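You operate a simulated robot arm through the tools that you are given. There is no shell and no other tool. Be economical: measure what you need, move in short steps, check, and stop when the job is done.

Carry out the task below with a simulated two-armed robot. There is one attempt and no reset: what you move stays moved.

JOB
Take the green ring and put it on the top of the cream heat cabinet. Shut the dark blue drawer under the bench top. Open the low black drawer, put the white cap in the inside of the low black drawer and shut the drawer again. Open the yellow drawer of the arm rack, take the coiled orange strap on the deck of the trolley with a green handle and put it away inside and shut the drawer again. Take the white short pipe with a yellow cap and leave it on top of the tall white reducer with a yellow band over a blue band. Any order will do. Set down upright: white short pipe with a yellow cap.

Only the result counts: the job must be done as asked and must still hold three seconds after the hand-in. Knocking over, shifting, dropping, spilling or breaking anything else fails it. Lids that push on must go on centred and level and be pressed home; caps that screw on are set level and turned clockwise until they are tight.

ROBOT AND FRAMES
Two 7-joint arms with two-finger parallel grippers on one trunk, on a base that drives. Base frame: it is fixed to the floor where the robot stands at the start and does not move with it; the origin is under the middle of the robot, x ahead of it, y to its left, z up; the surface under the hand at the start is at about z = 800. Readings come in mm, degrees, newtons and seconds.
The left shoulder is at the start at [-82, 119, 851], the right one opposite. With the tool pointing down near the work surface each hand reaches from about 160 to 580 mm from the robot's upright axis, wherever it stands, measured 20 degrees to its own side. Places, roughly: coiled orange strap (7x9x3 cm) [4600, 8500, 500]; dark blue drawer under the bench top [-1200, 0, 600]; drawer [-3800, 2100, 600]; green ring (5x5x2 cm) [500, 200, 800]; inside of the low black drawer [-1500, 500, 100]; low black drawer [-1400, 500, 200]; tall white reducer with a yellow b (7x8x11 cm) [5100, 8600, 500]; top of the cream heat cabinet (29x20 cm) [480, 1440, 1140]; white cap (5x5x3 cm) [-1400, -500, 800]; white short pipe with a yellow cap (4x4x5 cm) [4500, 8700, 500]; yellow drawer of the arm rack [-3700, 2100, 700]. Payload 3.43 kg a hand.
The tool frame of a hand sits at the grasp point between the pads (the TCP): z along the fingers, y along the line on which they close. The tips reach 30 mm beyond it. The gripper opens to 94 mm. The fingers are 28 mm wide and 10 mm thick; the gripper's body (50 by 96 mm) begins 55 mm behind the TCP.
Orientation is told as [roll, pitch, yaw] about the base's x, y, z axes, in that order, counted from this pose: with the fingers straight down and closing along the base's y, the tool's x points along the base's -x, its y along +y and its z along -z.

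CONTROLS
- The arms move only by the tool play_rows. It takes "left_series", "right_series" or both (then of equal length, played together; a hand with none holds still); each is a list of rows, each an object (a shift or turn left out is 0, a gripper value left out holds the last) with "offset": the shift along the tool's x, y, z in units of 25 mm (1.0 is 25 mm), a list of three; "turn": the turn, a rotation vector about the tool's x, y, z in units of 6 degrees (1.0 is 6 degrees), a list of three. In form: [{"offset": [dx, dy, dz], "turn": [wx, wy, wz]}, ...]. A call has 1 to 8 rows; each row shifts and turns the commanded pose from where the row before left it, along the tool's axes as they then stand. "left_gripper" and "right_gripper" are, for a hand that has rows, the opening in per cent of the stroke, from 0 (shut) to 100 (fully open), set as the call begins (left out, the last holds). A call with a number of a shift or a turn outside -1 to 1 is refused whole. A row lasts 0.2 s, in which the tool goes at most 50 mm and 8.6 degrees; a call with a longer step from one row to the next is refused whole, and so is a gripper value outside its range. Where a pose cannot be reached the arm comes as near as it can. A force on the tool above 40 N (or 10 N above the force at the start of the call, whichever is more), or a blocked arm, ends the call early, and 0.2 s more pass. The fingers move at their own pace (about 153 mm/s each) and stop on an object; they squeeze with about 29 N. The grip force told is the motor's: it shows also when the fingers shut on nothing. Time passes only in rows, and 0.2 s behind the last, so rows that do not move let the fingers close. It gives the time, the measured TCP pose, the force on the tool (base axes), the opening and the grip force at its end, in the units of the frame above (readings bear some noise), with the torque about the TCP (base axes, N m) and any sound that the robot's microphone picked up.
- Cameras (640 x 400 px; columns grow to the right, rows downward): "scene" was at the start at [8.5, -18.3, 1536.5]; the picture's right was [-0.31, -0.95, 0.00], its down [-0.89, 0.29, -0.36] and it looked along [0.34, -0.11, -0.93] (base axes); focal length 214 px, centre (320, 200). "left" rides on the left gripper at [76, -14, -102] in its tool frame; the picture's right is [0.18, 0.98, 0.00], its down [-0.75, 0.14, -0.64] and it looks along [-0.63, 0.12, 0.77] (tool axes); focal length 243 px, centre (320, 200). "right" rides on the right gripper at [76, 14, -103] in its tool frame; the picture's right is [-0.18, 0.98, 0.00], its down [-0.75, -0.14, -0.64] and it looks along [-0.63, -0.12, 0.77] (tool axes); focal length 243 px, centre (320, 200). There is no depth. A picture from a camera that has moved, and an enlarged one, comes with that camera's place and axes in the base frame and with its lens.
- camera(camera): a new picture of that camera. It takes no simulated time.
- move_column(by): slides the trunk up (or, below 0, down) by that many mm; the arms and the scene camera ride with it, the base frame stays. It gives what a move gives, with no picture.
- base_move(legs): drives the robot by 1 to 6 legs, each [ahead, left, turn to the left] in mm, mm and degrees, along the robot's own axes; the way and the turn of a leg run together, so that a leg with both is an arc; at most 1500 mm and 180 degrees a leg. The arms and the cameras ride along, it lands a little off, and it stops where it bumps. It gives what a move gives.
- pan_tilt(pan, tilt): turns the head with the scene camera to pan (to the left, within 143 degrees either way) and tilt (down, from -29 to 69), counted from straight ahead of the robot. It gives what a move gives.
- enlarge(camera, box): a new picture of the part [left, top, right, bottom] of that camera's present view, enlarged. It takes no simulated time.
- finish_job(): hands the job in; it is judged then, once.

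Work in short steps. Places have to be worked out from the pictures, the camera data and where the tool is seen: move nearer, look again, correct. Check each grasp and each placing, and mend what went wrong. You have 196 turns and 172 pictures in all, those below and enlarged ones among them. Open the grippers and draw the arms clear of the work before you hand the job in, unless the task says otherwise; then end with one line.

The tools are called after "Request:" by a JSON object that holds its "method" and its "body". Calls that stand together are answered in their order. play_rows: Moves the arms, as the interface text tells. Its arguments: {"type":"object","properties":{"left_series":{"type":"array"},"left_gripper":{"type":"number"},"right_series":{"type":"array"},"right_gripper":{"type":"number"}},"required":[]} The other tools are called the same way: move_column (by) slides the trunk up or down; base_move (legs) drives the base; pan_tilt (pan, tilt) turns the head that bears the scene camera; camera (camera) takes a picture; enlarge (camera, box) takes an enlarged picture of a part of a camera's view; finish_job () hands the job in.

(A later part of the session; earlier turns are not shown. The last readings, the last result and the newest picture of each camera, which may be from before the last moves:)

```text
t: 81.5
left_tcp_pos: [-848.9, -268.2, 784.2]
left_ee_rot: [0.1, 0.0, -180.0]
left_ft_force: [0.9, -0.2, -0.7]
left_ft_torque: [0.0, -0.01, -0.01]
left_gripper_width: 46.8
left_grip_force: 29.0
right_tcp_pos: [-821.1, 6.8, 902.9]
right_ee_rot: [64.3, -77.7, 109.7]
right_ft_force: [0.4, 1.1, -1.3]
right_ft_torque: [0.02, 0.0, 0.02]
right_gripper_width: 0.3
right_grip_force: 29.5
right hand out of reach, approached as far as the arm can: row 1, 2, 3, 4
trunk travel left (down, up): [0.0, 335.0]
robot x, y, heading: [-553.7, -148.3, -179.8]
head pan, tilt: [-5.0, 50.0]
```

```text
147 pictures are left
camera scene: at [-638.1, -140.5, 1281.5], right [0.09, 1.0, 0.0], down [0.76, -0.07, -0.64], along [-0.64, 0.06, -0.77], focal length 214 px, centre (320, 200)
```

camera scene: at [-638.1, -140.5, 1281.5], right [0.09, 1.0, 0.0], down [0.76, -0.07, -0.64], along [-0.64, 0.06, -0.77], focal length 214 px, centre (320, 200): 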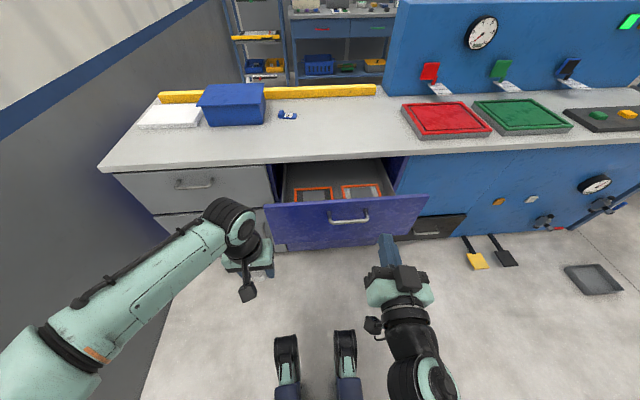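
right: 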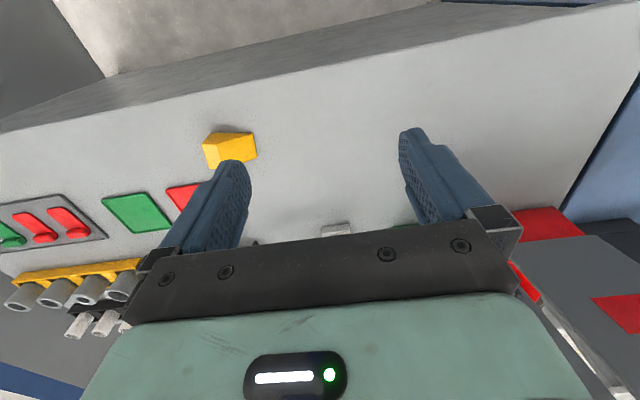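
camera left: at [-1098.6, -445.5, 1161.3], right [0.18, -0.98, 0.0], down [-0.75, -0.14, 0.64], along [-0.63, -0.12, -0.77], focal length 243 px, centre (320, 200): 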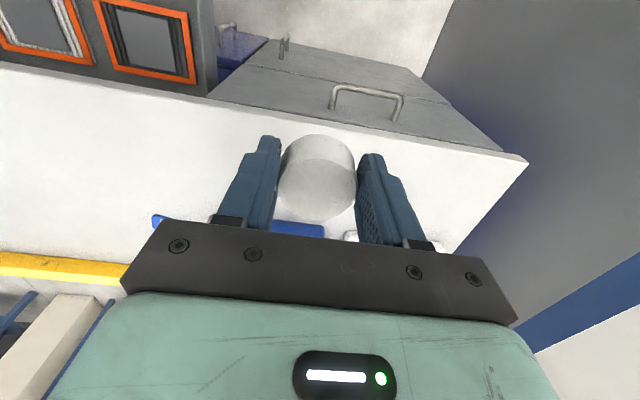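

The horizontal pose is too close to the body to reach down. I retrace the commanded offset while extending the hand forward.

Request:
{"method": "play_rows", "body": {"right_series": [{"offset": [-1, 0, 0]}, {"offset": [-1, 0, 0]}, {"offset": [-1, 0, 0]}, {"offset": [-1, 0, 0]}, {"offset": [-1, 0, 0.5]}, {"offset": [-1, 0, 0.5]}, {"offset": [-1, 0, 0.5]}, {"offset": [-1, 0, 0.5]}]}}

Request:
{"method": "play_rows", "body": {"right_series": [{"offset": [-1, 0, 0.8]}, {"offset": [-1, 0, 0.8]}, {"offset": [-1, 0, 0.8]}, {"offset": [-1, 0, 0.8]}]}}

```text
t: 83.3
left_tcp_pos: [-848.3, -268.5, 784.6]
left_ee_rot: [0.0, 0.1, -179.9]
left_ft_force: [0.1, -0.3, -0.4]
left_ft_torque: [0.01, 0.03, 0.0]
left_gripper_width: 46.4
left_grip_force: 29.4
right_tcp_pos: [-888.7, 50.4, 1090.5]
right_ee_rot: [63.3, -77.7, 110.7]
right_ft_force: [-0.5, -0.6, -0.2]
right_ft_torque: [-0.02, 0.01, -0.03]
right_gripper_width: 0.0
right_grip_force: 28.7
trunk travel left (down, up): [0.0, 335.0]
robot x, y, heading: [-556.2, -145.5, -179.8]
head pan, tilt: [-5.0, 50.0]
```

```text
t: 84.3
left_tcp_pos: [-848.2, -269.5, 783.5]
left_ee_rot: [0.0, 0.0, -179.8]
left_ft_force: [-1.2, 0.2, -0.1]
left_ft_torque: [0.0, -0.02, -0.02]
left_gripper_width: 46.3
left_grip_force: 29.0
right_tcp_pos: [-976.8, 80.2, 1183.8]
right_ee_rot: [63.3, -77.6, 110.6]
right_ft_force: [-0.3, 0.0, 0.8]
right_ft_torque: [0.01, -0.03, -0.01]
right_gripper_width: 0.1
right_grip_force: 29.0
trunk travel left (down, up): [0.0, 335.0]
robot x, y, heading: [-557.3, -148.2, -180.0]
head pan, tilt: [-5.0, 50.0]
```

Commands now follow again. I level the roll and lower the hand at this extended reach.

Request:
{"method": "play_rows", "body": {"right_series": [{"offset": [1, 0, 0], "turn": [0, 0, -1]}, {"offset": [1, 0, 0], "turn": [0, 0, -0.93]}, {"offset": [1, 0, 0]}, {"offset": [1, 0, 0]}, {"offset": [1, 0, 0]}, {"offset": [1, 0, 0]}, {"offset": [1, 0, 0]}, {"offset": [1, 0, 0]}]}}

Request:
{"method": "play_rows", "body": {"right_series": [{"offset": [1, 0, 0]}, {"offset": [1, 0, 0]}, {"offset": [1, 0, 0]}, {"offset": [1, 0, 0]}, {"offset": [1, 0, 0]}, {"offset": [1, 0, 0]}, {"offset": [1, 0, 0]}, {"offset": [1, 0, 0]}]}}

Request:
{"method": "camera", "body": {"camera": "scene"}}

```text
t: 86.1
left_tcp_pos: [-848.3, -268.0, 783.8]
left_ee_rot: [0.0, 0.0, -179.9]
left_ft_force: [0.2, 0.0, 0.3]
left_ft_torque: [0.0, 0.03, 0.02]
left_gripper_width: 46.5
left_grip_force: 29.1
right_tcp_pos: [-955.6, 71.2, 988.2]
right_ee_rot: [-6.3, -84.6, -179.2]
right_ft_force: [0.2, -0.4, 1.3]
right_ft_torque: [-0.01, 0.03, 0.02]
right_gripper_width: 0.0
right_grip_force: 28.5
trunk travel left (down, up): [0.0, 335.0]
robot x, y, heading: [-553.3, -147.0, -179.6]
head pan, tilt: [-5.0, 50.0]
```

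```text
t: 87.9
left_tcp_pos: [-848.7, -267.9, 785.3]
left_ee_rot: [0.1, 0.0, -179.8]
left_ft_force: [1.0, -0.7, -0.4]
left_ft_torque: [0.01, -0.02, 0.0]
left_gripper_width: 46.4
left_grip_force: 28.8
right_tcp_pos: [-937.8, 71.7, 783.3]
right_ee_rot: [-6.8, -84.4, -178.7]
right_ft_force: [-0.3, -0.1, 0.0]
right_ft_torque: [-0.01, 0.0, -0.01]
right_gripper_width: 0.1
right_grip_force: 28.9
trunk travel left (down, up): [0.0, 335.0]
robot x, y, heading: [-559.1, -146.3, -179.8]
head pan, tilt: [-5.0, 50.0]
```

```text
146 pictures are left
camera scene: at [-638.3, -140.4, 1281.5], right [0.09, 1.0, 0.0], down [0.76, -0.07, -0.64], along [-0.64, 0.06, -0.77], focal length 214 px, centre (320, 200)
```

scene: 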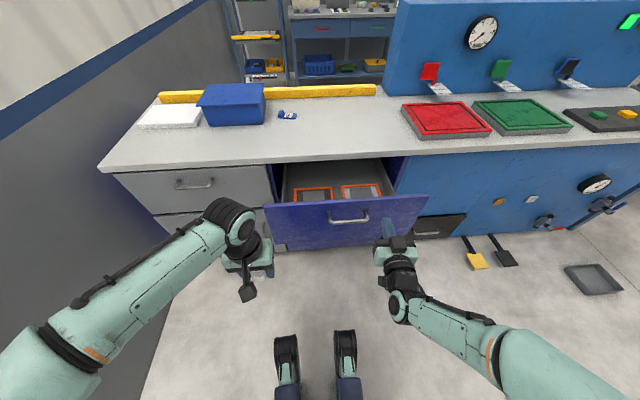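

Hand now in front of the drawer. Lower 170 mm more and shift slightly toward the drawer's centre.

Request:
{"method": "play_rows", "body": {"right_series": [{"offset": [1, 0, 0]}, {"offset": [1, 0.5, 0]}, {"offset": [1, 0.5, 0]}, {"offset": [1, 0.5, 0]}, {"offset": [1, 0, 0]}, {"offset": [1, 0, 0]}, {"offset": [1, 0, 0]}]}}

Request:
{"method": "camera", "body": {"camera": "right"}}

Request:
{"method": "camera", "body": {"camera": "scene"}}

```text
t: 89.5
left_tcp_pos: [-848.8, -268.7, 784.3]
left_ee_rot: [0.1, 0.0, -179.8]
left_ft_force: [-0.5, -0.6, -1.0]
left_ft_torque: [-0.03, 0.01, 0.0]
left_gripper_width: 46.6
left_grip_force: 29.0
right_tcp_pos: [-938.8, 37.9, 612.2]
right_ee_rot: [-6.9, -84.6, -178.8]
right_ft_force: [-0.2, -0.4, -1.1]
right_ft_torque: [0.01, 0.01, -0.01]
right_gripper_width: 0.0
right_grip_force: 29.2
right hand out of reach, approached as far as the arm can: row 2, 3
trunk travel left (down, up): [0.0, 335.0]
robot x, y, heading: [-556.8, -143.6, -179.9]
head pan, tilt: [-5.0, 50.0]
```

```text
145 pictures are left
camera right: at [-831.5, 14.3, 546.2], right [-0.11, -0.98, 0.17], down [0.58, 0.08, 0.81], along [-0.81, 0.19, 0.56], focal length 243 px, centre (320, 200)
```

right: 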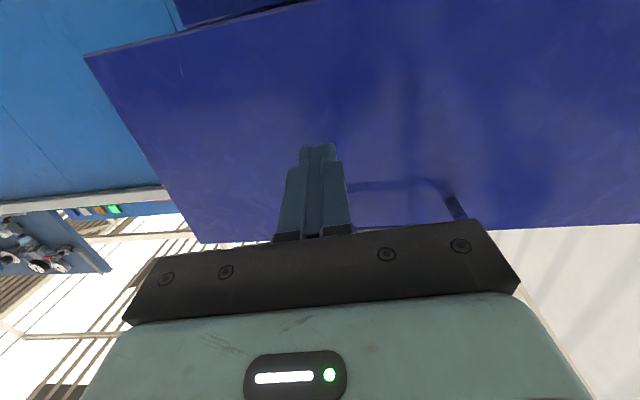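

```text
144 pictures are left
camera scene: at [-638.2, -140.5, 1281.5], right [0.09, 1.0, 0.0], down [0.76, -0.07, -0.64], along [-0.64, 0.06, -0.77], focal length 214 px, centre (320, 200)
```

scene: 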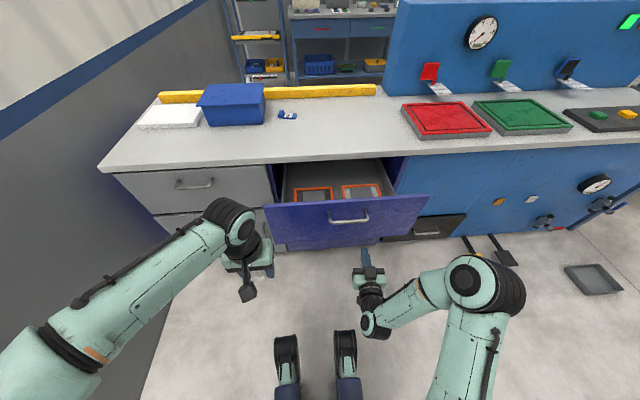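

Fingers face the drawer front just under the handle. Push forward gently.

Request:
{"method": "play_rows", "body": {"right_series": [{"offset": [0, 0, 1]}, {"offset": [0, 0, 1]}, {"offset": [0, 0, 1]}, {"offset": [0, 0, 0.6]}, {"offset": [0, 0, 0.6]}, {"offset": [0, 0, 0.6]}, {"offset": [0, 0, 0.6]}, {"offset": [0, 0, 0.6]}]}}

Request:
{"method": "camera", "body": {"camera": "scene"}}

```text
t: 91.3
left_tcp_pos: [-848.0, -268.4, 784.2]
left_ee_rot: [0.0, 0.1, -179.9]
left_ft_force: [-0.7, 0.2, -0.8]
left_ft_torque: [0.0, -0.02, 0.01]
left_gripper_width: 46.6
left_grip_force: 29.0
right_tcp_pos: [-1088.0, 52.1, 597.3]
right_ee_rot: [-6.6, -84.5, -179.0]
right_ft_force: [0.6, -0.9, -0.7]
right_ft_torque: [-0.03, -0.01, -0.04]
right_gripper_width: 0.0
right_grip_force: 28.8
trunk travel left (down, up): [0.0, 335.0]
robot x, y, heading: [-557.9, -144.9, -179.8]
head pan, tilt: [-5.0, 50.0]
```

```text
143 pictures are left
camera scene: at [-638.3, -140.4, 1281.5], right [0.09, 1.0, 0.0], down [0.76, -0.07, -0.64], along [-0.64, 0.06, -0.77], focal length 214 px, centre (320, 200)
```

scene: 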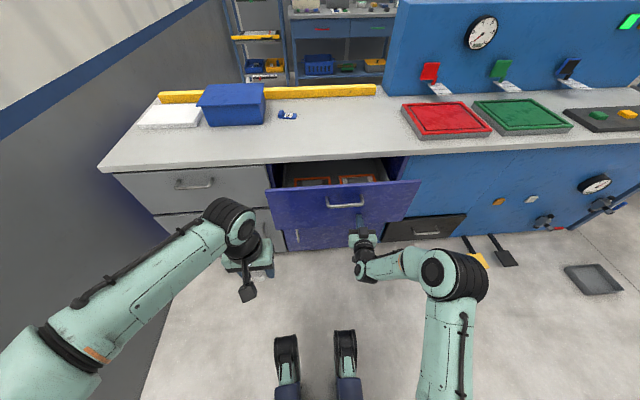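

The drawer slides in. Continue pushing.

Request:
{"method": "play_rows", "body": {"right_series": [{"offset": [0, 0, 0.6]}, {"offset": [0, 0, 0.6]}, {"offset": [0, 0, 0.6]}, {"offset": [0, 0, 0.6]}, {"offset": [0, 0, 0.6]}, {"offset": [0, 0, 0.6]}, {"offset": [0, 0, 0.6]}, {"offset": [0, 0, 0.6]}]}}

Request:
{"method": "camera", "body": {"camera": "scene"}}

```text
t: 93.1
left_tcp_pos: [-848.2, -268.1, 784.2]
left_ee_rot: [0.0, -0.1, -179.9]
left_ft_force: [0.2, -0.3, -0.8]
left_ft_torque: [-0.02, 0.03, 0.0]
left_gripper_width: 46.9
left_grip_force: 29.4
right_tcp_pos: [-1206.9, 63.3, 585.4]
right_ee_rot: [-6.3, -84.6, -179.3]
right_ft_force: [-0.9, 0.1, 0.5]
right_ft_torque: [-0.01, -0.04, -0.02]
right_gripper_width: 0.0
right_grip_force: 28.5
trunk travel left (down, up): [0.0, 335.0]
robot x, y, heading: [-554.9, -144.6, -179.9]
head pan, tilt: [-5.0, 50.0]
```

```text
142 pictures are left
camera scene: at [-638.3, -140.4, 1281.5], right [0.09, 1.0, 0.0], down [0.76, -0.07, -0.64], along [-0.64, 0.06, -0.77], focal length 214 px, centre (320, 200)
```

scene: 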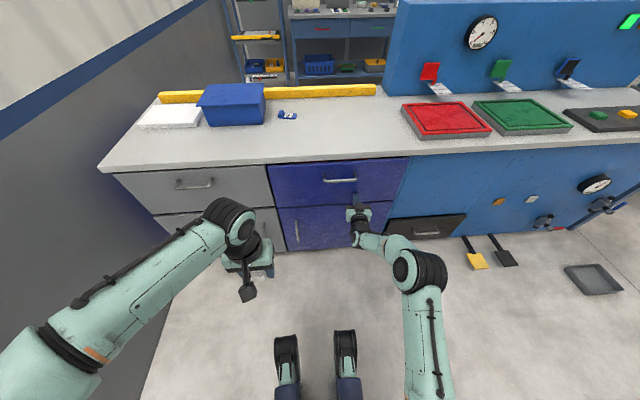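

Almost flush; push until it stops.

Request:
{"method": "play_rows", "body": {"right_series": [{"offset": [0, 0, 0.4]}, {"offset": [0, 0, 0.4]}, {"offset": [0, 0, 0.4]}, {"offset": [0, 0, 0.4]}, {"offset": [0, 0, 0.4]}, {"offset": [0, 0, 0.4]}]}}

Request:
{"method": "enlarge", "body": {"camera": "scene", "box": [240, 130, 480, 280]}}

```text
t: 93.6
left_tcp_pos: [-845.9, -267.9, 785.3]
left_ee_rot: [0.0, 0.0, -179.9]
left_ft_force: [0.0, 0.3, -0.4]
left_ft_torque: [0.0, -0.03, 0.0]
left_gripper_width: 46.5
left_grip_force: 29.1
right_tcp_pos: [-1218.6, 62.7, 583.7]
right_ee_rot: [-6.2, -84.6, -179.4]
right_ft_force: [17.6, -0.2, 5.1]
right_ft_torque: [-0.01, 0.35, 0.15]
right_gripper_width: 0.0
right_grip_force: 29.5
trunk travel left (down, up): [0.0, 335.0]
robot x, y, heading: [-552.6, -145.4, 180.0]
head pan, tilt: [-5.0, 50.0]
stopped in row 2 (right hand): the force on the tool passed its limit at 45 N (the readings are from after the stop); the commanded pose is now the measured one
```

```text
2.67 times, centred on (360, 205) of scene
camera zoom: at [-635.8, -140.7, 1281.6], right [0.09, 1.0, 0.0], down [0.76, -0.07, -0.64], along [-0.64, 0.06, -0.77], focal length 572 px, centre (213, 187)
```

zoom: 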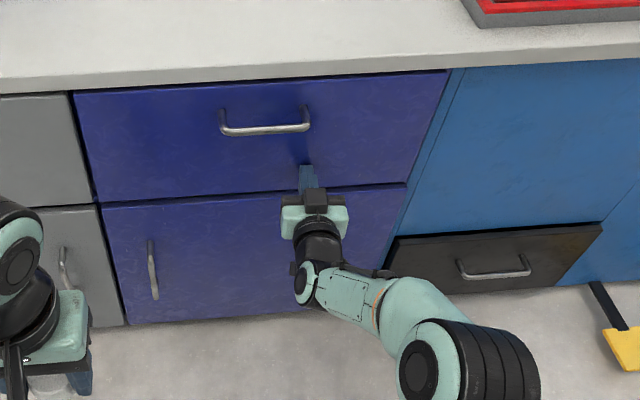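

The dark blue drawer is shut. I withdraw the hand, then roll the gripper 90° so it can grasp the black drawer's horizontal handle.

Request:
{"method": "play_rows", "body": {"right_series": [{"offset": [0, 0, -1]}, {"offset": [0, 0, -1]}, {"offset": [0, 0, -1]}, {"offset": [0, 0, -1]}, {"offset": [0, 0, -1], "turn": [0, 0, 1]}, {"offset": [0, 0, -1], "turn": [0, 0, 1]}, {"turn": [0, 0, 1]}, {"turn": [0, 0, 1]}]}}

Request:
{"method": "play_rows", "body": {"right_series": [{"turn": [0, 0, 1]}, {"turn": [0, 0, 1]}, {"turn": [0, 0, 1]}, {"turn": [0, 0, 1]}, {"turn": [0, 0, 1]}, {"turn": [0, 0, 1]}, {"turn": [0, 0, 1]}, {"turn": [0, 0, 1]}]}}

Request:
{"method": "play_rows", "body": {"right_series": [{"turn": [0, 0, 1]}, {"turn": [0, 0, 1]}, {"turn": [0, 0, 1]}], "right_gripper": 100}}

Request:
{"method": "base_move", "body": {"legs": [[0, -465, 0]]}}

Request:
{"method": "pan_tilt", "body": {"pan": -15, "tilt": 60}}

Request:
{"method": "camera", "body": {"camera": "scene"}}

Request:
{"method": "camera", "body": {"camera": "right"}}

```text
t: 95.4
left_tcp_pos: [-848.5, -267.5, 784.6]
left_ee_rot: [0.0, 0.1, -180.0]
left_ft_force: [-0.5, 0.4, -0.5]
left_ft_torque: [-0.02, -0.02, 0.0]
left_gripper_width: 46.6
left_grip_force: 28.6
right_tcp_pos: [-1071.9, 47.3, 597.5]
right_ee_rot: [76.3, -66.0, 97.0]
right_ft_force: [0.1, 0.1, 0.3]
right_ft_torque: [0.03, 0.01, 0.02]
right_gripper_width: 0.0
right_grip_force: 28.9
trunk travel left (down, up): [0.0, 335.0]
robot x, y, heading: [-554.5, -146.6, -179.9]
head pan, tilt: [-5.0, 50.0]
```

```text
t: 97.2
left_tcp_pos: [-847.9, -269.2, 784.5]
left_ee_rot: [0.0, 0.0, -180.0]
left_ft_force: [0.3, 0.2, -0.8]
left_ft_torque: [0.0, 0.0, -0.01]
left_gripper_width: 46.9
left_grip_force: 29.0
right_tcp_pos: [-1071.0, 49.6, 596.5]
right_ee_rot: [84.1, -18.4, 86.4]
right_ft_force: [0.3, 0.0, 0.2]
right_ft_torque: [0.02, 0.02, 0.0]
right_gripper_width: 0.0
right_grip_force: 28.8
trunk travel left (down, up): [0.0, 335.0]
robot x, y, heading: [-555.1, -147.5, -179.7]
head pan, tilt: [-5.0, 50.0]
```

```text
t: 98.0
left_tcp_pos: [-848.0, -268.8, 783.9]
left_ee_rot: [-0.1, 0.1, -180.0]
left_ft_force: [0.9, 0.6, -0.8]
left_ft_torque: [0.01, -0.01, 0.0]
left_gripper_width: 46.6
left_grip_force: 28.9
right_tcp_pos: [-1070.9, 48.7, 596.8]
right_ee_rot: [84.6, -0.5, 84.6]
right_ft_force: [-0.5, 0.7, -0.5]
right_ft_torque: [0.03, 0.0, -0.05]
right_gripper_width: 94.1
right_grip_force: 0.0
trunk travel left (down, up): [0.0, 335.0]
robot x, y, heading: [-555.6, -144.5, -179.9]
head pan, tilt: [-5.0, 50.0]
```

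```text
t: 102.7
left_tcp_pos: [-847.1, 204.1, 784.4]
left_ee_rot: [-0.1, 0.1, -180.0]
left_ft_force: [0.2, 0.7, -0.2]
left_ft_torque: [0.03, 0.0, 0.02]
left_gripper_width: 46.4
left_grip_force: 28.8
right_tcp_pos: [-1070.6, 521.6, 597.2]
right_ee_rot: [84.6, -0.6, 84.6]
right_ft_force: [-0.6, -0.1, 0.4]
right_ft_torque: [0.0, 0.02, 0.01]
right_gripper_width: 94.2
right_grip_force: 0.1
trunk travel left (down, up): [0.0, 335.0]
robot x, y, heading: [-555.4, 327.6, 179.8]
head pan, tilt: [-5.0, 50.0]
```

```text
t: 103.4
left_tcp_pos: [-847.8, 204.0, 784.4]
left_ee_rot: [0.1, 0.0, -179.9]
left_ft_force: [0.6, 0.3, -0.3]
left_ft_torque: [0.0, 0.02, 0.05]
left_gripper_width: 46.5
left_grip_force: 29.1
right_tcp_pos: [-1069.5, 521.6, 597.0]
right_ee_rot: [84.5, -0.6, 84.4]
right_ft_force: [0.2, -0.2, -0.1]
right_ft_torque: [-0.02, 0.01, -0.01]
right_gripper_width: 94.0
right_grip_force: 0.1
trunk travel left (down, up): [0.0, 335.0]
robot x, y, heading: [-557.3, 326.6, 180.0]
head pan, tilt: [-15.0, 60.0]
```

```text
140 pictures are left
camera scene: at [-625.7, 342.3, 1268.9], right [0.26, 0.97, 0.0], down [0.84, -0.22, -0.5], along [-0.48, 0.13, -0.87], focal length 214 px, centre (320, 200)
```

scene: 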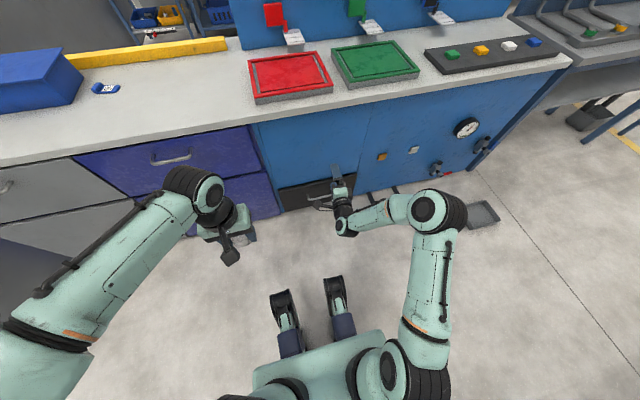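

```text
139 pictures are left
camera right: at [-977.0, 436.7, 621.0], right [-0.08, 0.18, 0.98], down [0.72, 0.69, -0.07], along [-0.69, 0.7, -0.18], focal length 243 px, centre (320, 200)
```

right: 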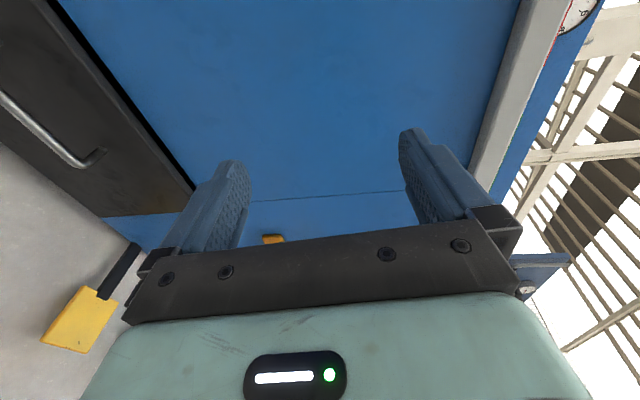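

The roll works (tool y is up). The handle is near y≈510, z≈250. I lower the hand in steps.

Request:
{"method": "play_rows", "body": {"right_series": [{"offset": [0, -1, 0]}, {"offset": [0, -1, 0]}, {"offset": [0, -1, 0]}, {"offset": [0, -1, 0]}, {"offset": [0, -1, 0]}, {"offset": [0, -1, 0]}, {"offset": [0, -1, 0]}]}}

Request:
{"method": "play_rows", "body": {"right_series": [{"offset": [0, -1, 0]}, {"offset": [0, -1, 0]}, {"offset": [0, -1, 0]}, {"offset": [0, -1, 0]}, {"offset": [0, -1, 0]}, {"offset": [0, -1, 0]}]}}

Request:
{"method": "camera", "body": {"camera": "right"}}

Request:
{"method": "camera", "body": {"camera": "scene"}}

```text
t: 105.0
left_tcp_pos: [-848.4, 204.4, 784.8]
left_ee_rot: [-0.1, -0.1, 179.9]
left_ft_force: [-0.5, 0.3, 0.0]
left_ft_torque: [-0.01, -0.03, -0.01]
left_gripper_width: 46.4
left_grip_force: 29.1
right_tcp_pos: [-1050.6, 519.8, 424.0]
right_ee_rot: [84.6, -0.6, 84.4]
right_ft_force: [1.0, 0.4, -0.1]
right_ft_torque: [0.01, 0.03, -0.01]
right_gripper_width: 94.2
right_grip_force: 0.1
trunk travel left (down, up): [0.0, 335.0]
robot x, y, heading: [-554.4, 329.6, 180.1]
head pan, tilt: [-15.0, 60.0]
```

```text
t: 106.4
left_tcp_pos: [-847.6, 203.3, 783.8]
left_ee_rot: [-0.1, 0.0, -180.0]
left_ft_force: [0.4, 0.8, -0.9]
left_ft_torque: [-0.03, -0.02, -0.01]
left_gripper_width: 46.8
left_grip_force: 28.8
right_tcp_pos: [-1039.6, 521.5, 273.3]
right_ee_rot: [84.5, -0.6, 84.5]
right_ft_force: [-0.6, -0.2, 0.1]
right_ft_torque: [0.01, 0.0, 0.0]
right_gripper_width: 94.0
right_grip_force: 0.1
trunk travel left (down, up): [0.0, 335.0]
robot x, y, heading: [-555.9, 326.6, 180.0]
head pan, tilt: [-15.0, 60.0]
```

```text
138 pictures are left
camera right: at [-945.3, 437.7, 296.7], right [-0.08, 0.18, 0.98], down [0.72, 0.69, -0.07], along [-0.69, 0.7, -0.18], focal length 243 px, centre (320, 200)
```

right: 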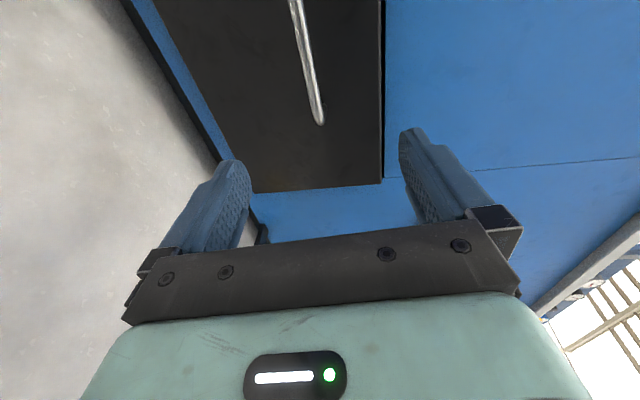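

```text
137 pictures are left
camera scene: at [-625.6, 342.3, 1268.9], right [0.26, 0.97, 0.0], down [0.84, -0.22, -0.5], along [-0.48, 0.13, -0.87], focal length 214 px, centre (320, 200)
```

scene: 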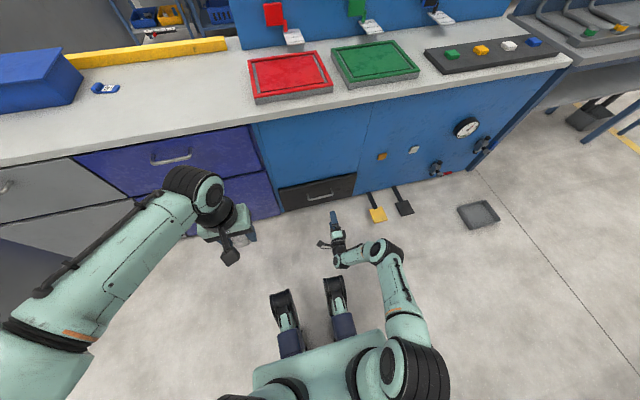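

Handle bar is at z≈250, y≈420–580. I align vertically, shift to centre, and go forward 145 mm with fingers open.

Request:
{"method": "play_rows", "body": {"right_series": [{"offset": [0.7, -0.15, 1]}, {"offset": [0.7, -0.15, 1]}, {"offset": [0, 0, 1]}, {"offset": [0, 0, 1]}, {"offset": [0, 0, 1]}, {"offset": [0, 0, 0.8]}]}}

Request:
{"method": "camera", "body": {"camera": "right"}}

Request:
{"method": "enlarge", "body": {"camera": "scene", "box": [240, 150, 400, 250]}}

```text
t: 107.8
left_tcp_pos: [-848.1, 204.3, 784.2]
left_ee_rot: [0.0, 0.0, -180.0]
left_ft_force: [0.0, -0.9, 0.0]
left_ft_torque: [-0.01, 0.05, 0.01]
left_gripper_width: 46.4
left_grip_force: 29.3
right_tcp_pos: [-1143.8, 496.9, 270.7]
right_ee_rot: [84.3, -0.5, 84.5]
right_ft_force: [0.2, -0.1, 0.7]
right_ft_torque: [0.01, -0.02, 0.01]
right_gripper_width: 94.2
right_grip_force: 0.1
right hand out of reach, approached as far as the arm can: row 4, 5, 6
trunk travel left (down, up): [0.0, 335.0]
robot x, y, heading: [-554.2, 325.9, 180.0]
head pan, tilt: [-15.0, 60.0]
```

```text
136 pictures are left
camera right: at [-1050.8, 411.2, 293.7], right [-0.08, 0.18, 0.98], down [0.72, 0.69, -0.07], along [-0.69, 0.7, -0.19], focal length 243 px, centre (320, 200)
```

right: 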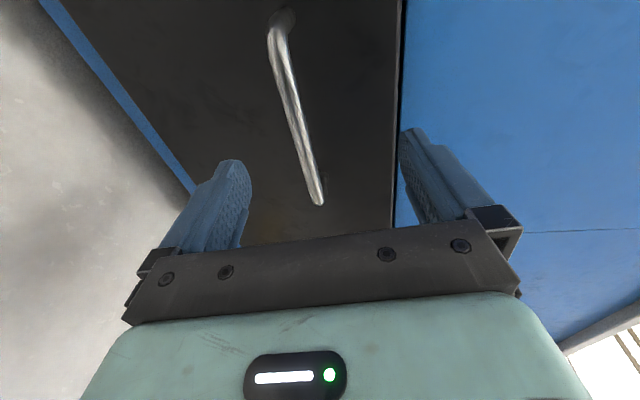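

```text
4.00 times, centred on (320, 200) of scene
camera zoom: at [-625.6, 342.3, 1268.9], right [0.26, 0.97, 0.0], down [0.84, -0.22, -0.5], along [-0.48, 0.13, -0.87], focal length 858 px, centre (320, 200)
```

zoom: 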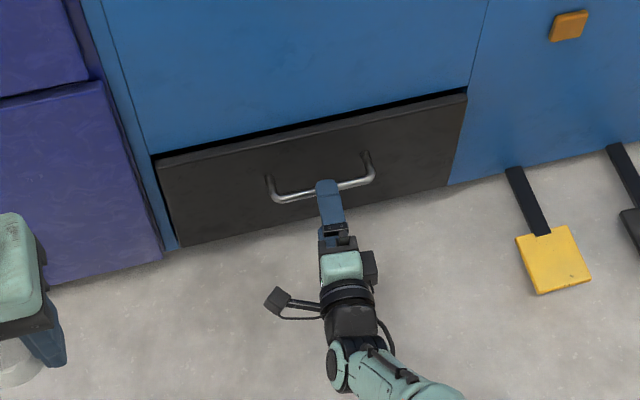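

Arm is at its reach limit, so I drive 45 mm nearer and lower the hand to the bar height (~251).

Request:
{"method": "base_move", "body": {"legs": [[45, 0, 0]]}}

Request:
{"method": "play_rows", "body": {"right_series": [{"offset": [0, -0.4, 0]}, {"offset": [0, -0.4, 0]}]}}

Request:
{"method": "camera", "body": {"camera": "right"}}

```text
t: 108.7
left_tcp_pos: [-894.3, 203.6, 784.5]
left_ee_rot: [0.0, 0.1, -180.0]
left_ft_force: [-0.6, 0.6, -0.4]
left_ft_torque: [0.0, 0.01, 0.02]
left_gripper_width: 46.5
left_grip_force: 28.9
right_tcp_pos: [-1192.2, 496.8, 270.0]
right_ee_rot: [84.4, -0.6, 84.5]
right_ft_force: [-0.7, -0.2, -0.1]
right_ft_torque: [0.01, 0.0, -0.02]
right_gripper_width: 94.2
right_grip_force: 0.0
trunk travel left (down, up): [0.0, 335.0]
robot x, y, heading: [-602.8, 327.5, -180.0]
head pan, tilt: [-15.0, 60.0]
```

```text
t: 109.3
left_tcp_pos: [-894.0, 203.0, 785.6]
left_ee_rot: [0.0, 0.0, -180.0]
left_ft_force: [-0.1, -0.9, 0.7]
left_ft_torque: [0.01, -0.01, -0.03]
left_gripper_width: 46.6
left_grip_force: 29.2
right_tcp_pos: [-1192.3, 496.3, 270.3]
right_ee_rot: [84.5, -0.6, 84.5]
right_ft_force: [0.2, 0.3, 0.3]
right_ft_torque: [-0.03, 0.01, -0.03]
right_gripper_width: 94.1
right_grip_force: 0.1
right hand out of reach, approached as far as the arm can: row 1, 2
trunk travel left (down, up): [0.0, 335.0]
robot x, y, heading: [-601.9, 327.3, -180.0]
head pan, tilt: [-15.0, 60.0]
```

```text
134 pictures are left
camera right: at [-1097.5, 411.0, 293.7], right [-0.08, 0.18, 0.98], down [0.72, 0.69, -0.07], along [-0.69, 0.7, -0.18], focal length 243 px, centre (320, 200)
```

right: 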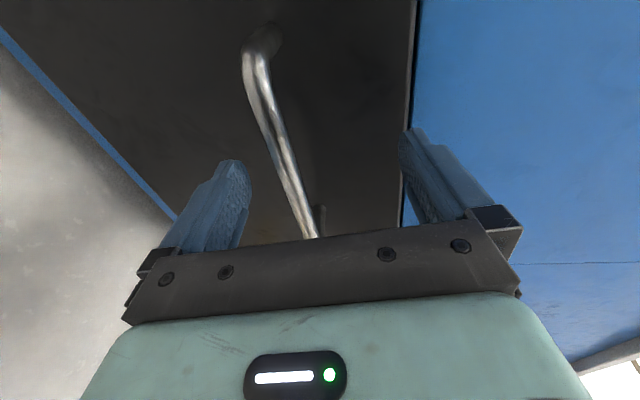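

Bar triangulated at x≈-1220, z≈243. I pull back a bit while lowering to the bar's height, then drive in.

Request:
{"method": "play_rows", "body": {"right_series": [{"offset": [0, 0, -0.8]}, {"offset": [0, 0, -0.8]}, {"offset": [0, -0.5, 0]}, {"offset": [0, -0.5, 0]}]}}

```text
t: 110.3
left_tcp_pos: [-895.6, 204.2, 785.1]
left_ee_rot: [0.0, 0.0, -180.0]
left_ft_force: [-0.2, 0.9, -0.1]
left_ft_torque: [0.0, -0.03, -0.02]
left_gripper_width: 46.4
left_grip_force: 28.7
right_tcp_pos: [-1149.6, 492.7, 248.8]
right_ee_rot: [84.5, -0.5, 84.5]
right_ft_force: [0.0, 0.3, 0.3]
right_ft_torque: [0.0, 0.02, -0.01]
right_gripper_width: 93.8
right_grip_force: 0.1
trunk travel left (down, up): [0.0, 335.0]
robot x, y, heading: [-602.7, 329.0, -179.8]
head pan, tilt: [-15.0, 60.0]
```

Now drive in 57 mm so the tips end just before the drawer face, and look.

Request:
{"method": "base_move", "body": {"legs": [[56, 0, 0]]}}

Request:
{"method": "camera", "body": {"camera": "right"}}

```text
t: 111.3
left_tcp_pos: [-951.0, 203.6, 784.1]
left_ee_rot: [-0.1, 0.0, -179.9]
left_ft_force: [0.4, 0.3, -0.5]
left_ft_torque: [-0.01, 0.0, 0.0]
left_gripper_width: 46.6
left_grip_force: 29.1
right_tcp_pos: [-1204.9, 492.3, 249.1]
right_ee_rot: [84.4, -0.6, 84.6]
right_ft_force: [-0.1, -0.5, 0.2]
right_ft_torque: [0.0, 0.0, 0.0]
right_gripper_width: 94.2
right_grip_force: 0.0
trunk travel left (down, up): [0.0, 335.0]
robot x, y, heading: [-657.5, 325.1, -179.9]
head pan, tilt: [-15.0, 60.0]
```

```text
133 pictures are left
camera right: at [-1111.4, 406.9, 272.1], right [-0.08, 0.18, 0.98], down [0.72, 0.69, -0.07], along [-0.69, 0.7, -0.19], focal length 243 px, centre (320, 200)
```

right: 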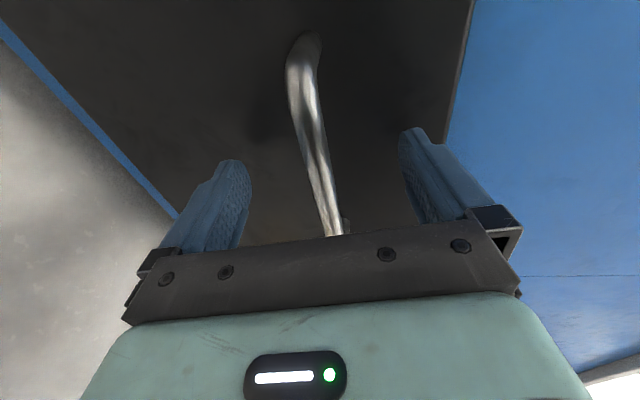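

The bar runs between the fingers. Close on it.

Request:
{"method": "play_rows", "body": {"right_series": [{}, {}, {}, {}], "right_gripper": 0}}

Request:
{"method": "camera", "body": {"camera": "right"}}

```text
t: 112.3
left_tcp_pos: [-950.5, 202.8, 784.4]
left_ee_rot: [0.1, 0.0, -179.9]
left_ft_force: [0.1, -0.2, -0.4]
left_ft_torque: [0.01, 0.04, -0.05]
left_gripper_width: 46.6
left_grip_force: 28.7
right_tcp_pos: [-1205.8, 492.2, 251.2]
right_ee_rot: [84.8, -0.6, 84.5]
right_ft_force: [1.7, -1.1, 12.4]
right_ft_torque: [-0.09, 0.05, -0.13]
right_gripper_width: 16.9
right_grip_force: 45.0
trunk travel left (down, up): [0.0, 335.0]
robot x, y, heading: [-659.9, 323.8, -179.8]
head pan, tilt: [-15.0, 60.0]
```

```text
132 pictures are left
camera right: at [-1111.8, 407.0, 273.4], right [-0.07, 0.18, 0.98], down [0.72, 0.69, -0.07], along [-0.69, 0.7, -0.18], focal length 243 px, centre (320, 200)
```

right: 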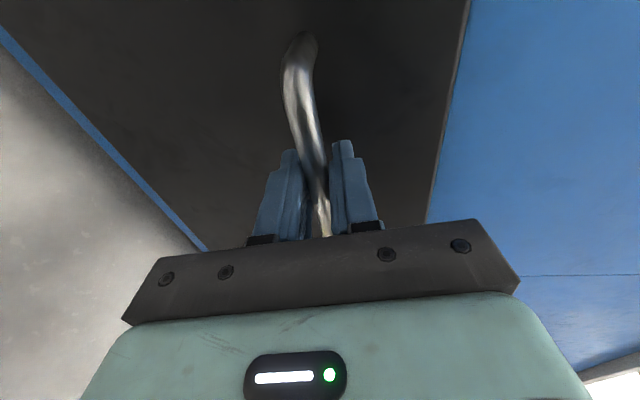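

The bar is gripped. Pull the drawer by driving back 220 mm.

Request:
{"method": "base_move", "body": {"legs": [[-220, 0, 0]]}}

Request:
{"method": "camera", "body": {"camera": "scene"}}

```text
t: 114.0
left_tcp_pos: [-726.6, 203.8, 785.0]
left_ee_rot: [-0.1, -0.1, -179.9]
left_ft_force: [0.4, -0.2, -0.8]
left_ft_torque: [-0.02, 0.0, -0.06]
left_gripper_width: 46.5
left_grip_force: 28.2
right_tcp_pos: [-983.1, 492.1, 252.1]
right_ee_rot: [84.5, -0.6, 84.5]
right_ft_force: [-1.6, -4.5, 19.1]
right_ft_torque: [-0.19, 0.03, -0.07]
right_gripper_width: 17.0
right_grip_force: 44.8
trunk travel left (down, up): [0.0, 335.0]
robot x, y, heading: [-437.8, 325.6, -179.6]
head pan, tilt: [-15.0, 60.0]
```

```text
131 pictures are left
camera scene: at [-504.1, 341.9, 1269.0], right [0.26, 0.97, 0.0], down [0.84, -0.22, -0.5], along [-0.48, 0.13, -0.87], focal length 214 px, centre (320, 200)
```

scene: 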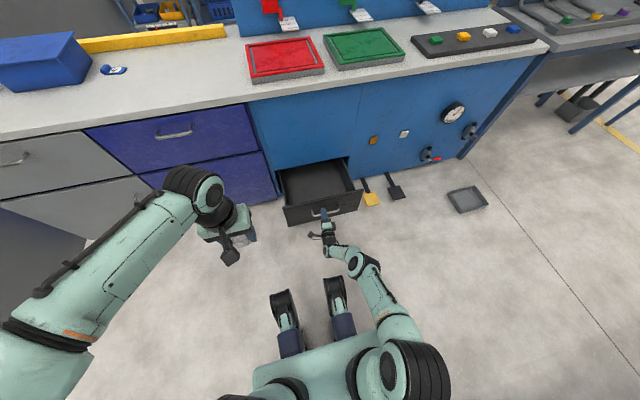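

Drawer is open about 220 mm. I release the handle, pull the right hand back and up.

Request:
{"method": "play_rows", "body": {"right_series": [{}, {}, {}, {"offset": [0, 0, -1]}, {"offset": [0, 0, -1]}, {"offset": [0, 0, -1]}, {"offset": [0, 0, -1]}, {"offset": [0, 0, -1]}], "right_gripper": 100}}

Request:
{"method": "play_rows", "body": {"right_series": [{"offset": [0, 1, 0]}, {"offset": [0, 1, 0]}, {"offset": [0, 1, 0]}, {"offset": [0, 1, 0]}, {"offset": [0, 1, 0]}, {"offset": [0, 1, 0]}, {"offset": [0, 1, 0]}, {"offset": [0, 1, 0]}]}}

Request:
{"method": "camera", "body": {"camera": "scene"}}

```text
t: 115.8
left_tcp_pos: [-727.9, 203.9, 783.7]
left_ee_rot: [0.0, 0.0, -179.9]
left_ft_force: [0.7, -0.2, -0.4]
left_ft_torque: [-0.02, 0.0, 0.03]
left_gripper_width: 46.7
left_grip_force: 29.4
right_tcp_pos: [-865.3, 483.1, 265.4]
right_ee_rot: [85.4, -1.1, 84.1]
right_ft_force: [-0.4, -0.4, -0.2]
right_ft_torque: [0.02, -0.01, -0.02]
right_gripper_width: 94.1
right_grip_force: 0.2
trunk travel left (down, up): [0.0, 335.0]
robot x, y, heading: [-433.9, 323.2, -179.5]
head pan, tilt: [-15.0, 60.0]
```

```text
t: 117.6
left_tcp_pos: [-728.4, 203.5, 783.4]
left_ee_rot: [0.0, -0.1, -179.9]
left_ft_force: [-0.2, 0.5, -0.9]
left_ft_torque: [0.0, 0.0, -0.01]
left_gripper_width: 46.5
left_grip_force: 29.1
right_tcp_pos: [-880.7, 479.4, 460.0]
right_ee_rot: [84.5, -0.6, 84.6]
right_ft_force: [0.4, 0.3, -0.7]
right_ft_torque: [-0.01, -0.01, -0.02]
right_gripper_width: 94.1
right_grip_force: 0.0
trunk travel left (down, up): [0.0, 335.0]
robot x, y, heading: [-435.8, 325.4, -180.0]
head pan, tilt: [-15.0, 60.0]
```

```text
130 pictures are left
camera scene: at [-505.4, 342.4, 1268.9], right [0.26, 0.97, 0.0], down [0.84, -0.22, -0.5], along [-0.48, 0.13, -0.87], focal length 214 px, centre (320, 200)
```

scene: 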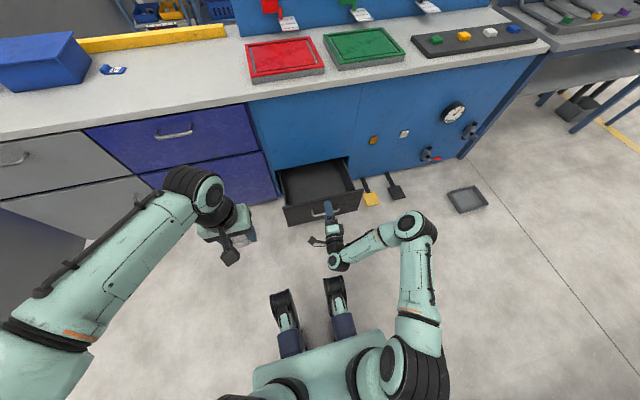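

I move to the drawer so the left hand sits over it: sidestep right 350, then forward 250, with the right hand drawn back slightly.

Request:
{"method": "play_rows", "body": {"right_series": [{"offset": [0, 1, -0.5]}, {"offset": [0, 1, -0.5]}, {"offset": [0, 1, -0.5]}, {"offset": [0, 1, -0.5]}, {"offset": [0, 1, 0]}, {"offset": [0, 1, 0]}, {"offset": [0, 1, 0]}]}}

Request:
{"method": "base_move", "body": {"legs": [[0, -350, 0], [240, 0, 0]]}}

Request:
{"method": "pan_tilt", "body": {"pan": 15, "tilt": 60}}

Request:
{"method": "camera", "body": {"camera": "scene"}}

Request:
{"method": "camera", "body": {"camera": "left"}}

```text
t: 119.2
left_tcp_pos: [-728.3, 204.3, 785.1]
left_ee_rot: [0.0, 0.1, -179.9]
left_ft_force: [-0.8, 0.6, 0.3]
left_ft_torque: [-0.02, -0.04, 0.01]
left_gripper_width: 46.5
left_grip_force: 28.6
right_tcp_pos: [-844.5, 474.3, 643.8]
right_ee_rot: [84.6, -0.6, 84.5]
right_ft_force: [-0.4, 0.2, -0.1]
right_ft_torque: [0.01, 0.0, -0.04]
right_gripper_width: 94.2
right_grip_force: 0.0
trunk travel left (down, up): [0.0, 335.0]
robot x, y, heading: [-437.0, 329.6, -180.1]
head pan, tilt: [-15.0, 60.0]
```

```text
t: 124.2
left_tcp_pos: [-974.6, 553.2, 784.4]
left_ee_rot: [0.0, 0.0, 179.7]
left_ft_force: [-0.6, 0.4, -0.2]
left_ft_torque: [0.01, -0.06, -0.02]
left_gripper_width: 46.5
left_grip_force: 28.9
right_tcp_pos: [-1089.7, 823.4, 642.4]
right_ee_rot: [84.7, -0.6, 84.3]
right_ft_force: [0.6, -0.3, -0.2]
right_ft_torque: [-0.02, 0.01, -0.01]
right_gripper_width: 93.7
right_grip_force: 0.1
trunk travel left (down, up): [0.0, 335.0]
robot x, y, heading: [-677.7, 671.1, 179.9]
head pan, tilt: [-15.0, 60.0]
```

```text
t: 125.1
left_tcp_pos: [-974.8, 553.3, 785.3]
left_ee_rot: [0.0, 0.0, 179.7]
left_ft_force: [0.5, 0.5, -0.4]
left_ft_torque: [-0.03, 0.0, 0.03]
left_gripper_width: 46.6
left_grip_force: 29.1
right_tcp_pos: [-1089.7, 824.3, 642.0]
right_ee_rot: [84.6, -0.5, 84.3]
right_ft_force: [-0.6, 0.0, 0.7]
right_ft_torque: [0.0, -0.02, 0.01]
right_gripper_width: 94.0
right_grip_force: 0.0
trunk travel left (down, up): [0.0, 335.0]
robot x, y, heading: [-679.5, 671.0, 179.9]
head pan, tilt: [15.0, 60.0]
```

```text
129 pictures are left
camera scene: at [-750.9, 655.8, 1268.9], right [-0.25, 0.97, 0.0], down [0.84, 0.22, -0.5], along [-0.48, -0.13, -0.87], focal length 214 px, centre (320, 200)
```

scene: 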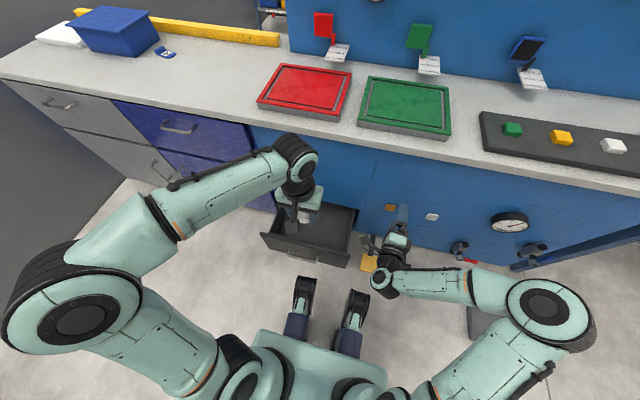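

```text
128 pictures are left
camera left: at [-897.6, 566.5, 886.2], right [0.18, -0.98, 0.0], down [-0.75, -0.14, 0.64], along [-0.63, -0.12, -0.77], focal length 243 px, centre (320, 200)
```

left: 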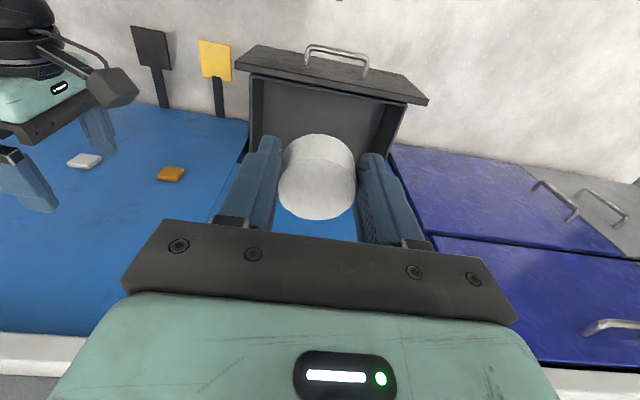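

Drawer interior runs x≈-1041 to -1249, y≈310–690. I bring the cap to about [-1165, 500] while descending in front of the bench.

Request:
{"method": "play_rows", "body": {"left_series": [{"offset": [-0.95, 0.26, 0.6]}, {"offset": [-0.95, 0.26, 0.6]}, {"offset": [-0.95, 0.26, 0.6]}, {"offset": [-0.95, 0.26, 0.6]}, {"offset": [-0.95, 0.26, 0.6]}, {"offset": [-0.95, 0.26, 0.6]}, {"offset": [-0.95, 0.26, 0.6]}, {"offset": [-0.95, 0.26, 0.6]}]}}

Request:
{"method": "play_rows", "body": {"left_series": [{"offset": [0, 0, 1]}, {"offset": [0, 0, 1]}, {"offset": [0, 0, 1]}, {"offset": [0, 0, 1]}, {"offset": [0, 0, 1]}, {"offset": [0, 0, 1]}, {"offset": [0, 0, 1]}, {"offset": [0, 0, 1]}]}}

Request:
{"method": "camera", "body": {"camera": "left"}}

Request:
{"method": "camera", "body": {"camera": "scene"}}

```text
t: 126.9
left_tcp_pos: [-1163.8, 500.7, 662.5]
left_ee_rot: [0.0, 0.0, 179.8]
left_ft_force: [0.2, 0.2, 0.8]
left_ft_torque: [0.01, -0.04, -0.01]
left_gripper_width: 46.7
left_grip_force: 29.0
right_tcp_pos: [-1089.2, 823.0, 643.2]
right_ee_rot: [84.6, -0.6, 84.3]
right_ft_force: [1.0, 0.0, -1.2]
right_ft_torque: [-0.01, -0.02, 0.0]
right_gripper_width: 94.1
right_grip_force: 0.1
trunk travel left (down, up): [0.0, 335.0]
robot x, y, heading: [-678.7, 672.1, 179.7]
head pan, tilt: [15.0, 60.0]
```

```text
t: 128.7
left_tcp_pos: [-1166.2, 500.5, 461.8]
left_ee_rot: [0.0, 0.0, 179.8]
left_ft_force: [0.3, 0.2, -0.2]
left_ft_torque: [-0.03, -0.06, 0.02]
left_gripper_width: 46.6
left_grip_force: 29.4
right_tcp_pos: [-1089.8, 824.0, 642.2]
right_ee_rot: [84.6, -0.6, 84.3]
right_ft_force: [-0.6, -0.5, -0.3]
right_ft_torque: [-0.01, -0.01, -0.01]
right_gripper_width: 94.1
right_grip_force: 0.0
trunk travel left (down, up): [0.0, 335.0]
robot x, y, heading: [-681.2, 675.3, 179.8]
head pan, tilt: [15.0, 60.0]
```

```text
127 pictures are left
camera left: at [-1089.5, 514.2, 563.3], right [0.18, -0.98, 0.0], down [-0.75, -0.14, 0.64], along [-0.63, -0.12, -0.77], focal length 243 px, centre (320, 200)
```

left: 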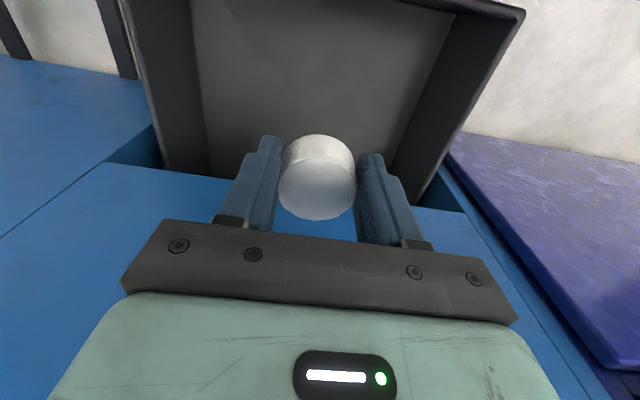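

```text
126 pictures are left
camera scene: at [-751.0, 655.7, 1268.9], right [-0.25, 0.97, 0.0], down [0.84, 0.22, -0.5], along [-0.48, -0.13, -0.87], focal length 214 px, centre (320, 200)
```

scene: 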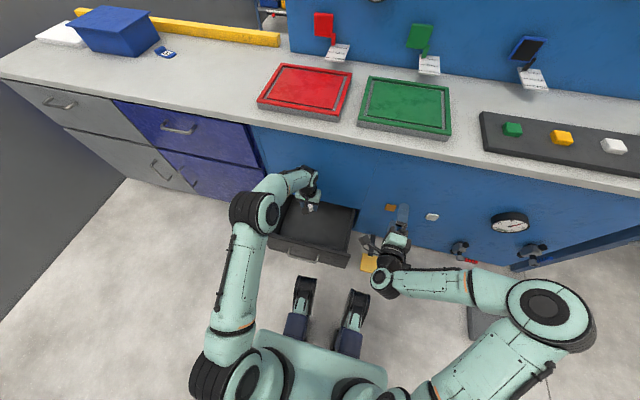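

Cap is above the open drawer interior. Descend to z≈190, then slowly to contact.

Request:
{"method": "play_rows", "body": {"left_series": [{"offset": [0, 0, 1]}, {"offset": [0, 0, 1]}, {"offset": [0, 0, 1]}, {"offset": [0, 0, 1]}, {"offset": [0, 0, 1]}, {"offset": [0, 0, 1]}, {"offset": [0, 0, 0.8]}]}}

Request:
{"method": "camera", "body": {"camera": "left"}}

Request:
{"method": "enlarge", "body": {"camera": "scene", "box": [220, 140, 420, 265]}}

```text
t: 130.3
left_tcp_pos: [-1166.1, 502.2, 294.1]
left_ee_rot: [0.0, 0.0, 179.8]
left_ft_force: [-0.6, 0.0, -0.2]
left_ft_torque: [0.0, -0.01, 0.0]
left_gripper_width: 46.7
left_grip_force: 29.6
right_tcp_pos: [-1088.9, 823.3, 642.5]
right_ee_rot: [84.7, -0.6, 84.2]
right_ft_force: [0.2, 0.0, 0.2]
right_ft_torque: [0.01, -0.01, 0.03]
right_gripper_width: 94.0
right_grip_force: 0.1
trunk travel left (down, up): [0.0, 335.0]
robot x, y, heading: [-678.6, 672.4, 179.7]
head pan, tilt: [15.0, 60.0]
```

```text
125 pictures are left
camera left: at [-1090.5, 515.5, 395.8], right [0.18, -0.98, 0.0], down [-0.75, -0.14, 0.64], along [-0.63, -0.12, -0.77], focal length 243 px, centre (320, 200)
```

left: 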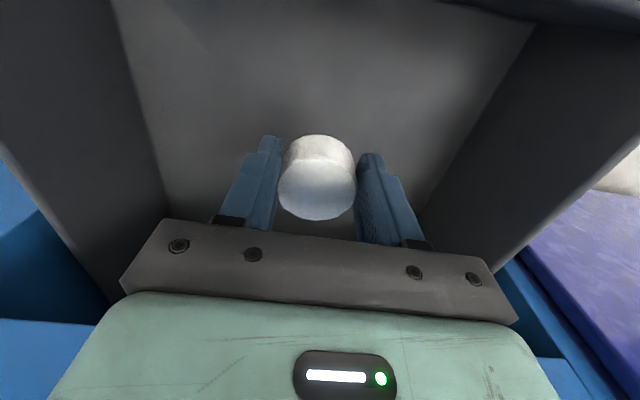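

```text
3.20 times, centred on (320, 202) of scene
camera zoom: at [-750.9, 655.7, 1268.9], right [-0.25, 0.97, 0.0], down [0.84, 0.22, -0.5], along [-0.48, -0.13, -0.87], focal length 686 px, centre (320, 192)
```

zoom: 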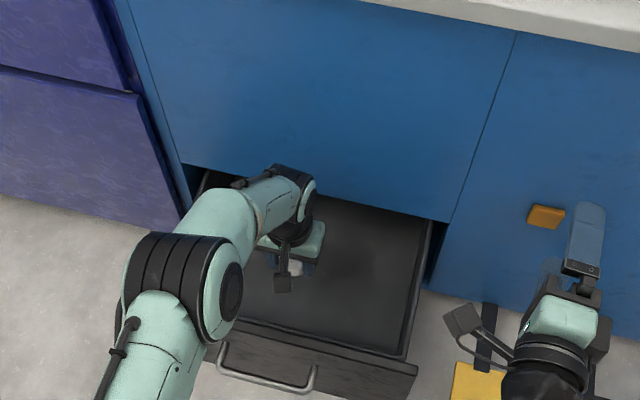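

Descend further in smaller steps, watching the camera/panel clearance.

Request:
{"method": "play_rows", "body": {"left_series": [{"offset": [0, 0, 0.8]}, {"offset": [0, 0, 0.8]}, {"offset": [0, 0, 0.8]}, {"offset": [0, 0, 0.8]}, {"offset": [0, 0, 0.8]}]}}

Request:
{"method": "camera", "body": {"camera": "left"}}

Request:
{"method": "enlarge", "body": {"camera": "scene", "box": [220, 140, 420, 265]}}

```text
t: 131.5
left_tcp_pos: [-1160.5, 502.7, 207.8]
left_ee_rot: [0.0, 0.0, 179.9]
left_ft_force: [-0.6, 0.2, 0.3]
left_ft_torque: [0.01, 0.0, 0.03]
left_gripper_width: 46.8
left_grip_force: 29.0
left hand out of reach, approached as far as the arm can: row 5
right_tcp_pos: [-1089.1, 825.1, 642.6]
right_ee_rot: [84.6, -0.7, 84.3]
right_ft_force: [-0.8, 0.7, 0.0]
right_ft_torque: [0.01, -0.01, 0.01]
right_gripper_width: 94.1
right_grip_force: 0.2
trunk travel left (down, up): [0.0, 335.0]
robot x, y, heading: [-684.9, 675.4, 179.8]
head pan, tilt: [15.0, 60.0]
```

```text
123 pictures are left
camera left: at [-1085.1, 516.5, 309.3], right [0.18, -0.98, 0.0], down [-0.75, -0.14, 0.64], along [-0.63, -0.12, -0.77], focal length 243 px, centre (320, 200)
```

left: 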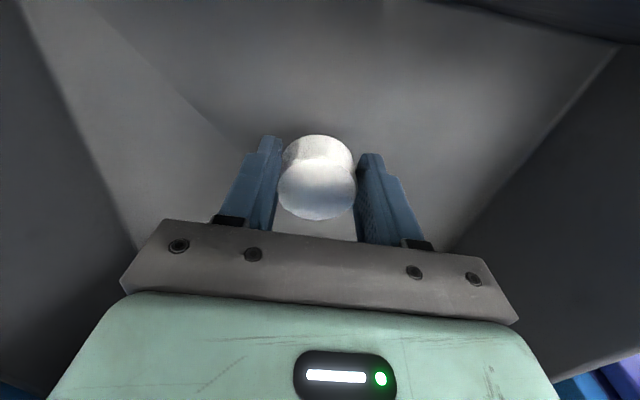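

```text
3.20 times, centred on (320, 202) of scene
camera zoom: at [-750.9, 655.8, 1268.9], right [-0.25, 0.97, 0.0], down [0.84, 0.22, -0.5], along [-0.48, -0.13, -0.87], focal length 686 px, centre (320, 192)
```

zoom: 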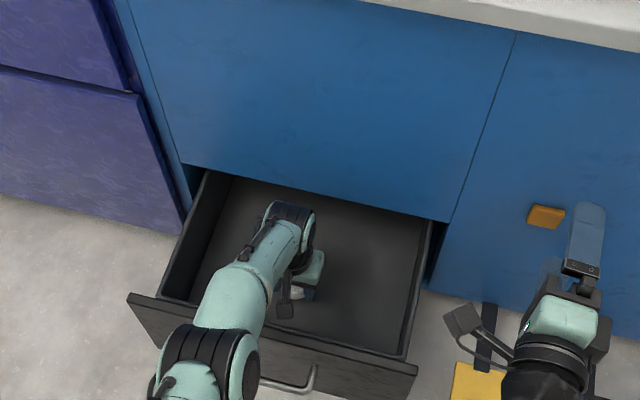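

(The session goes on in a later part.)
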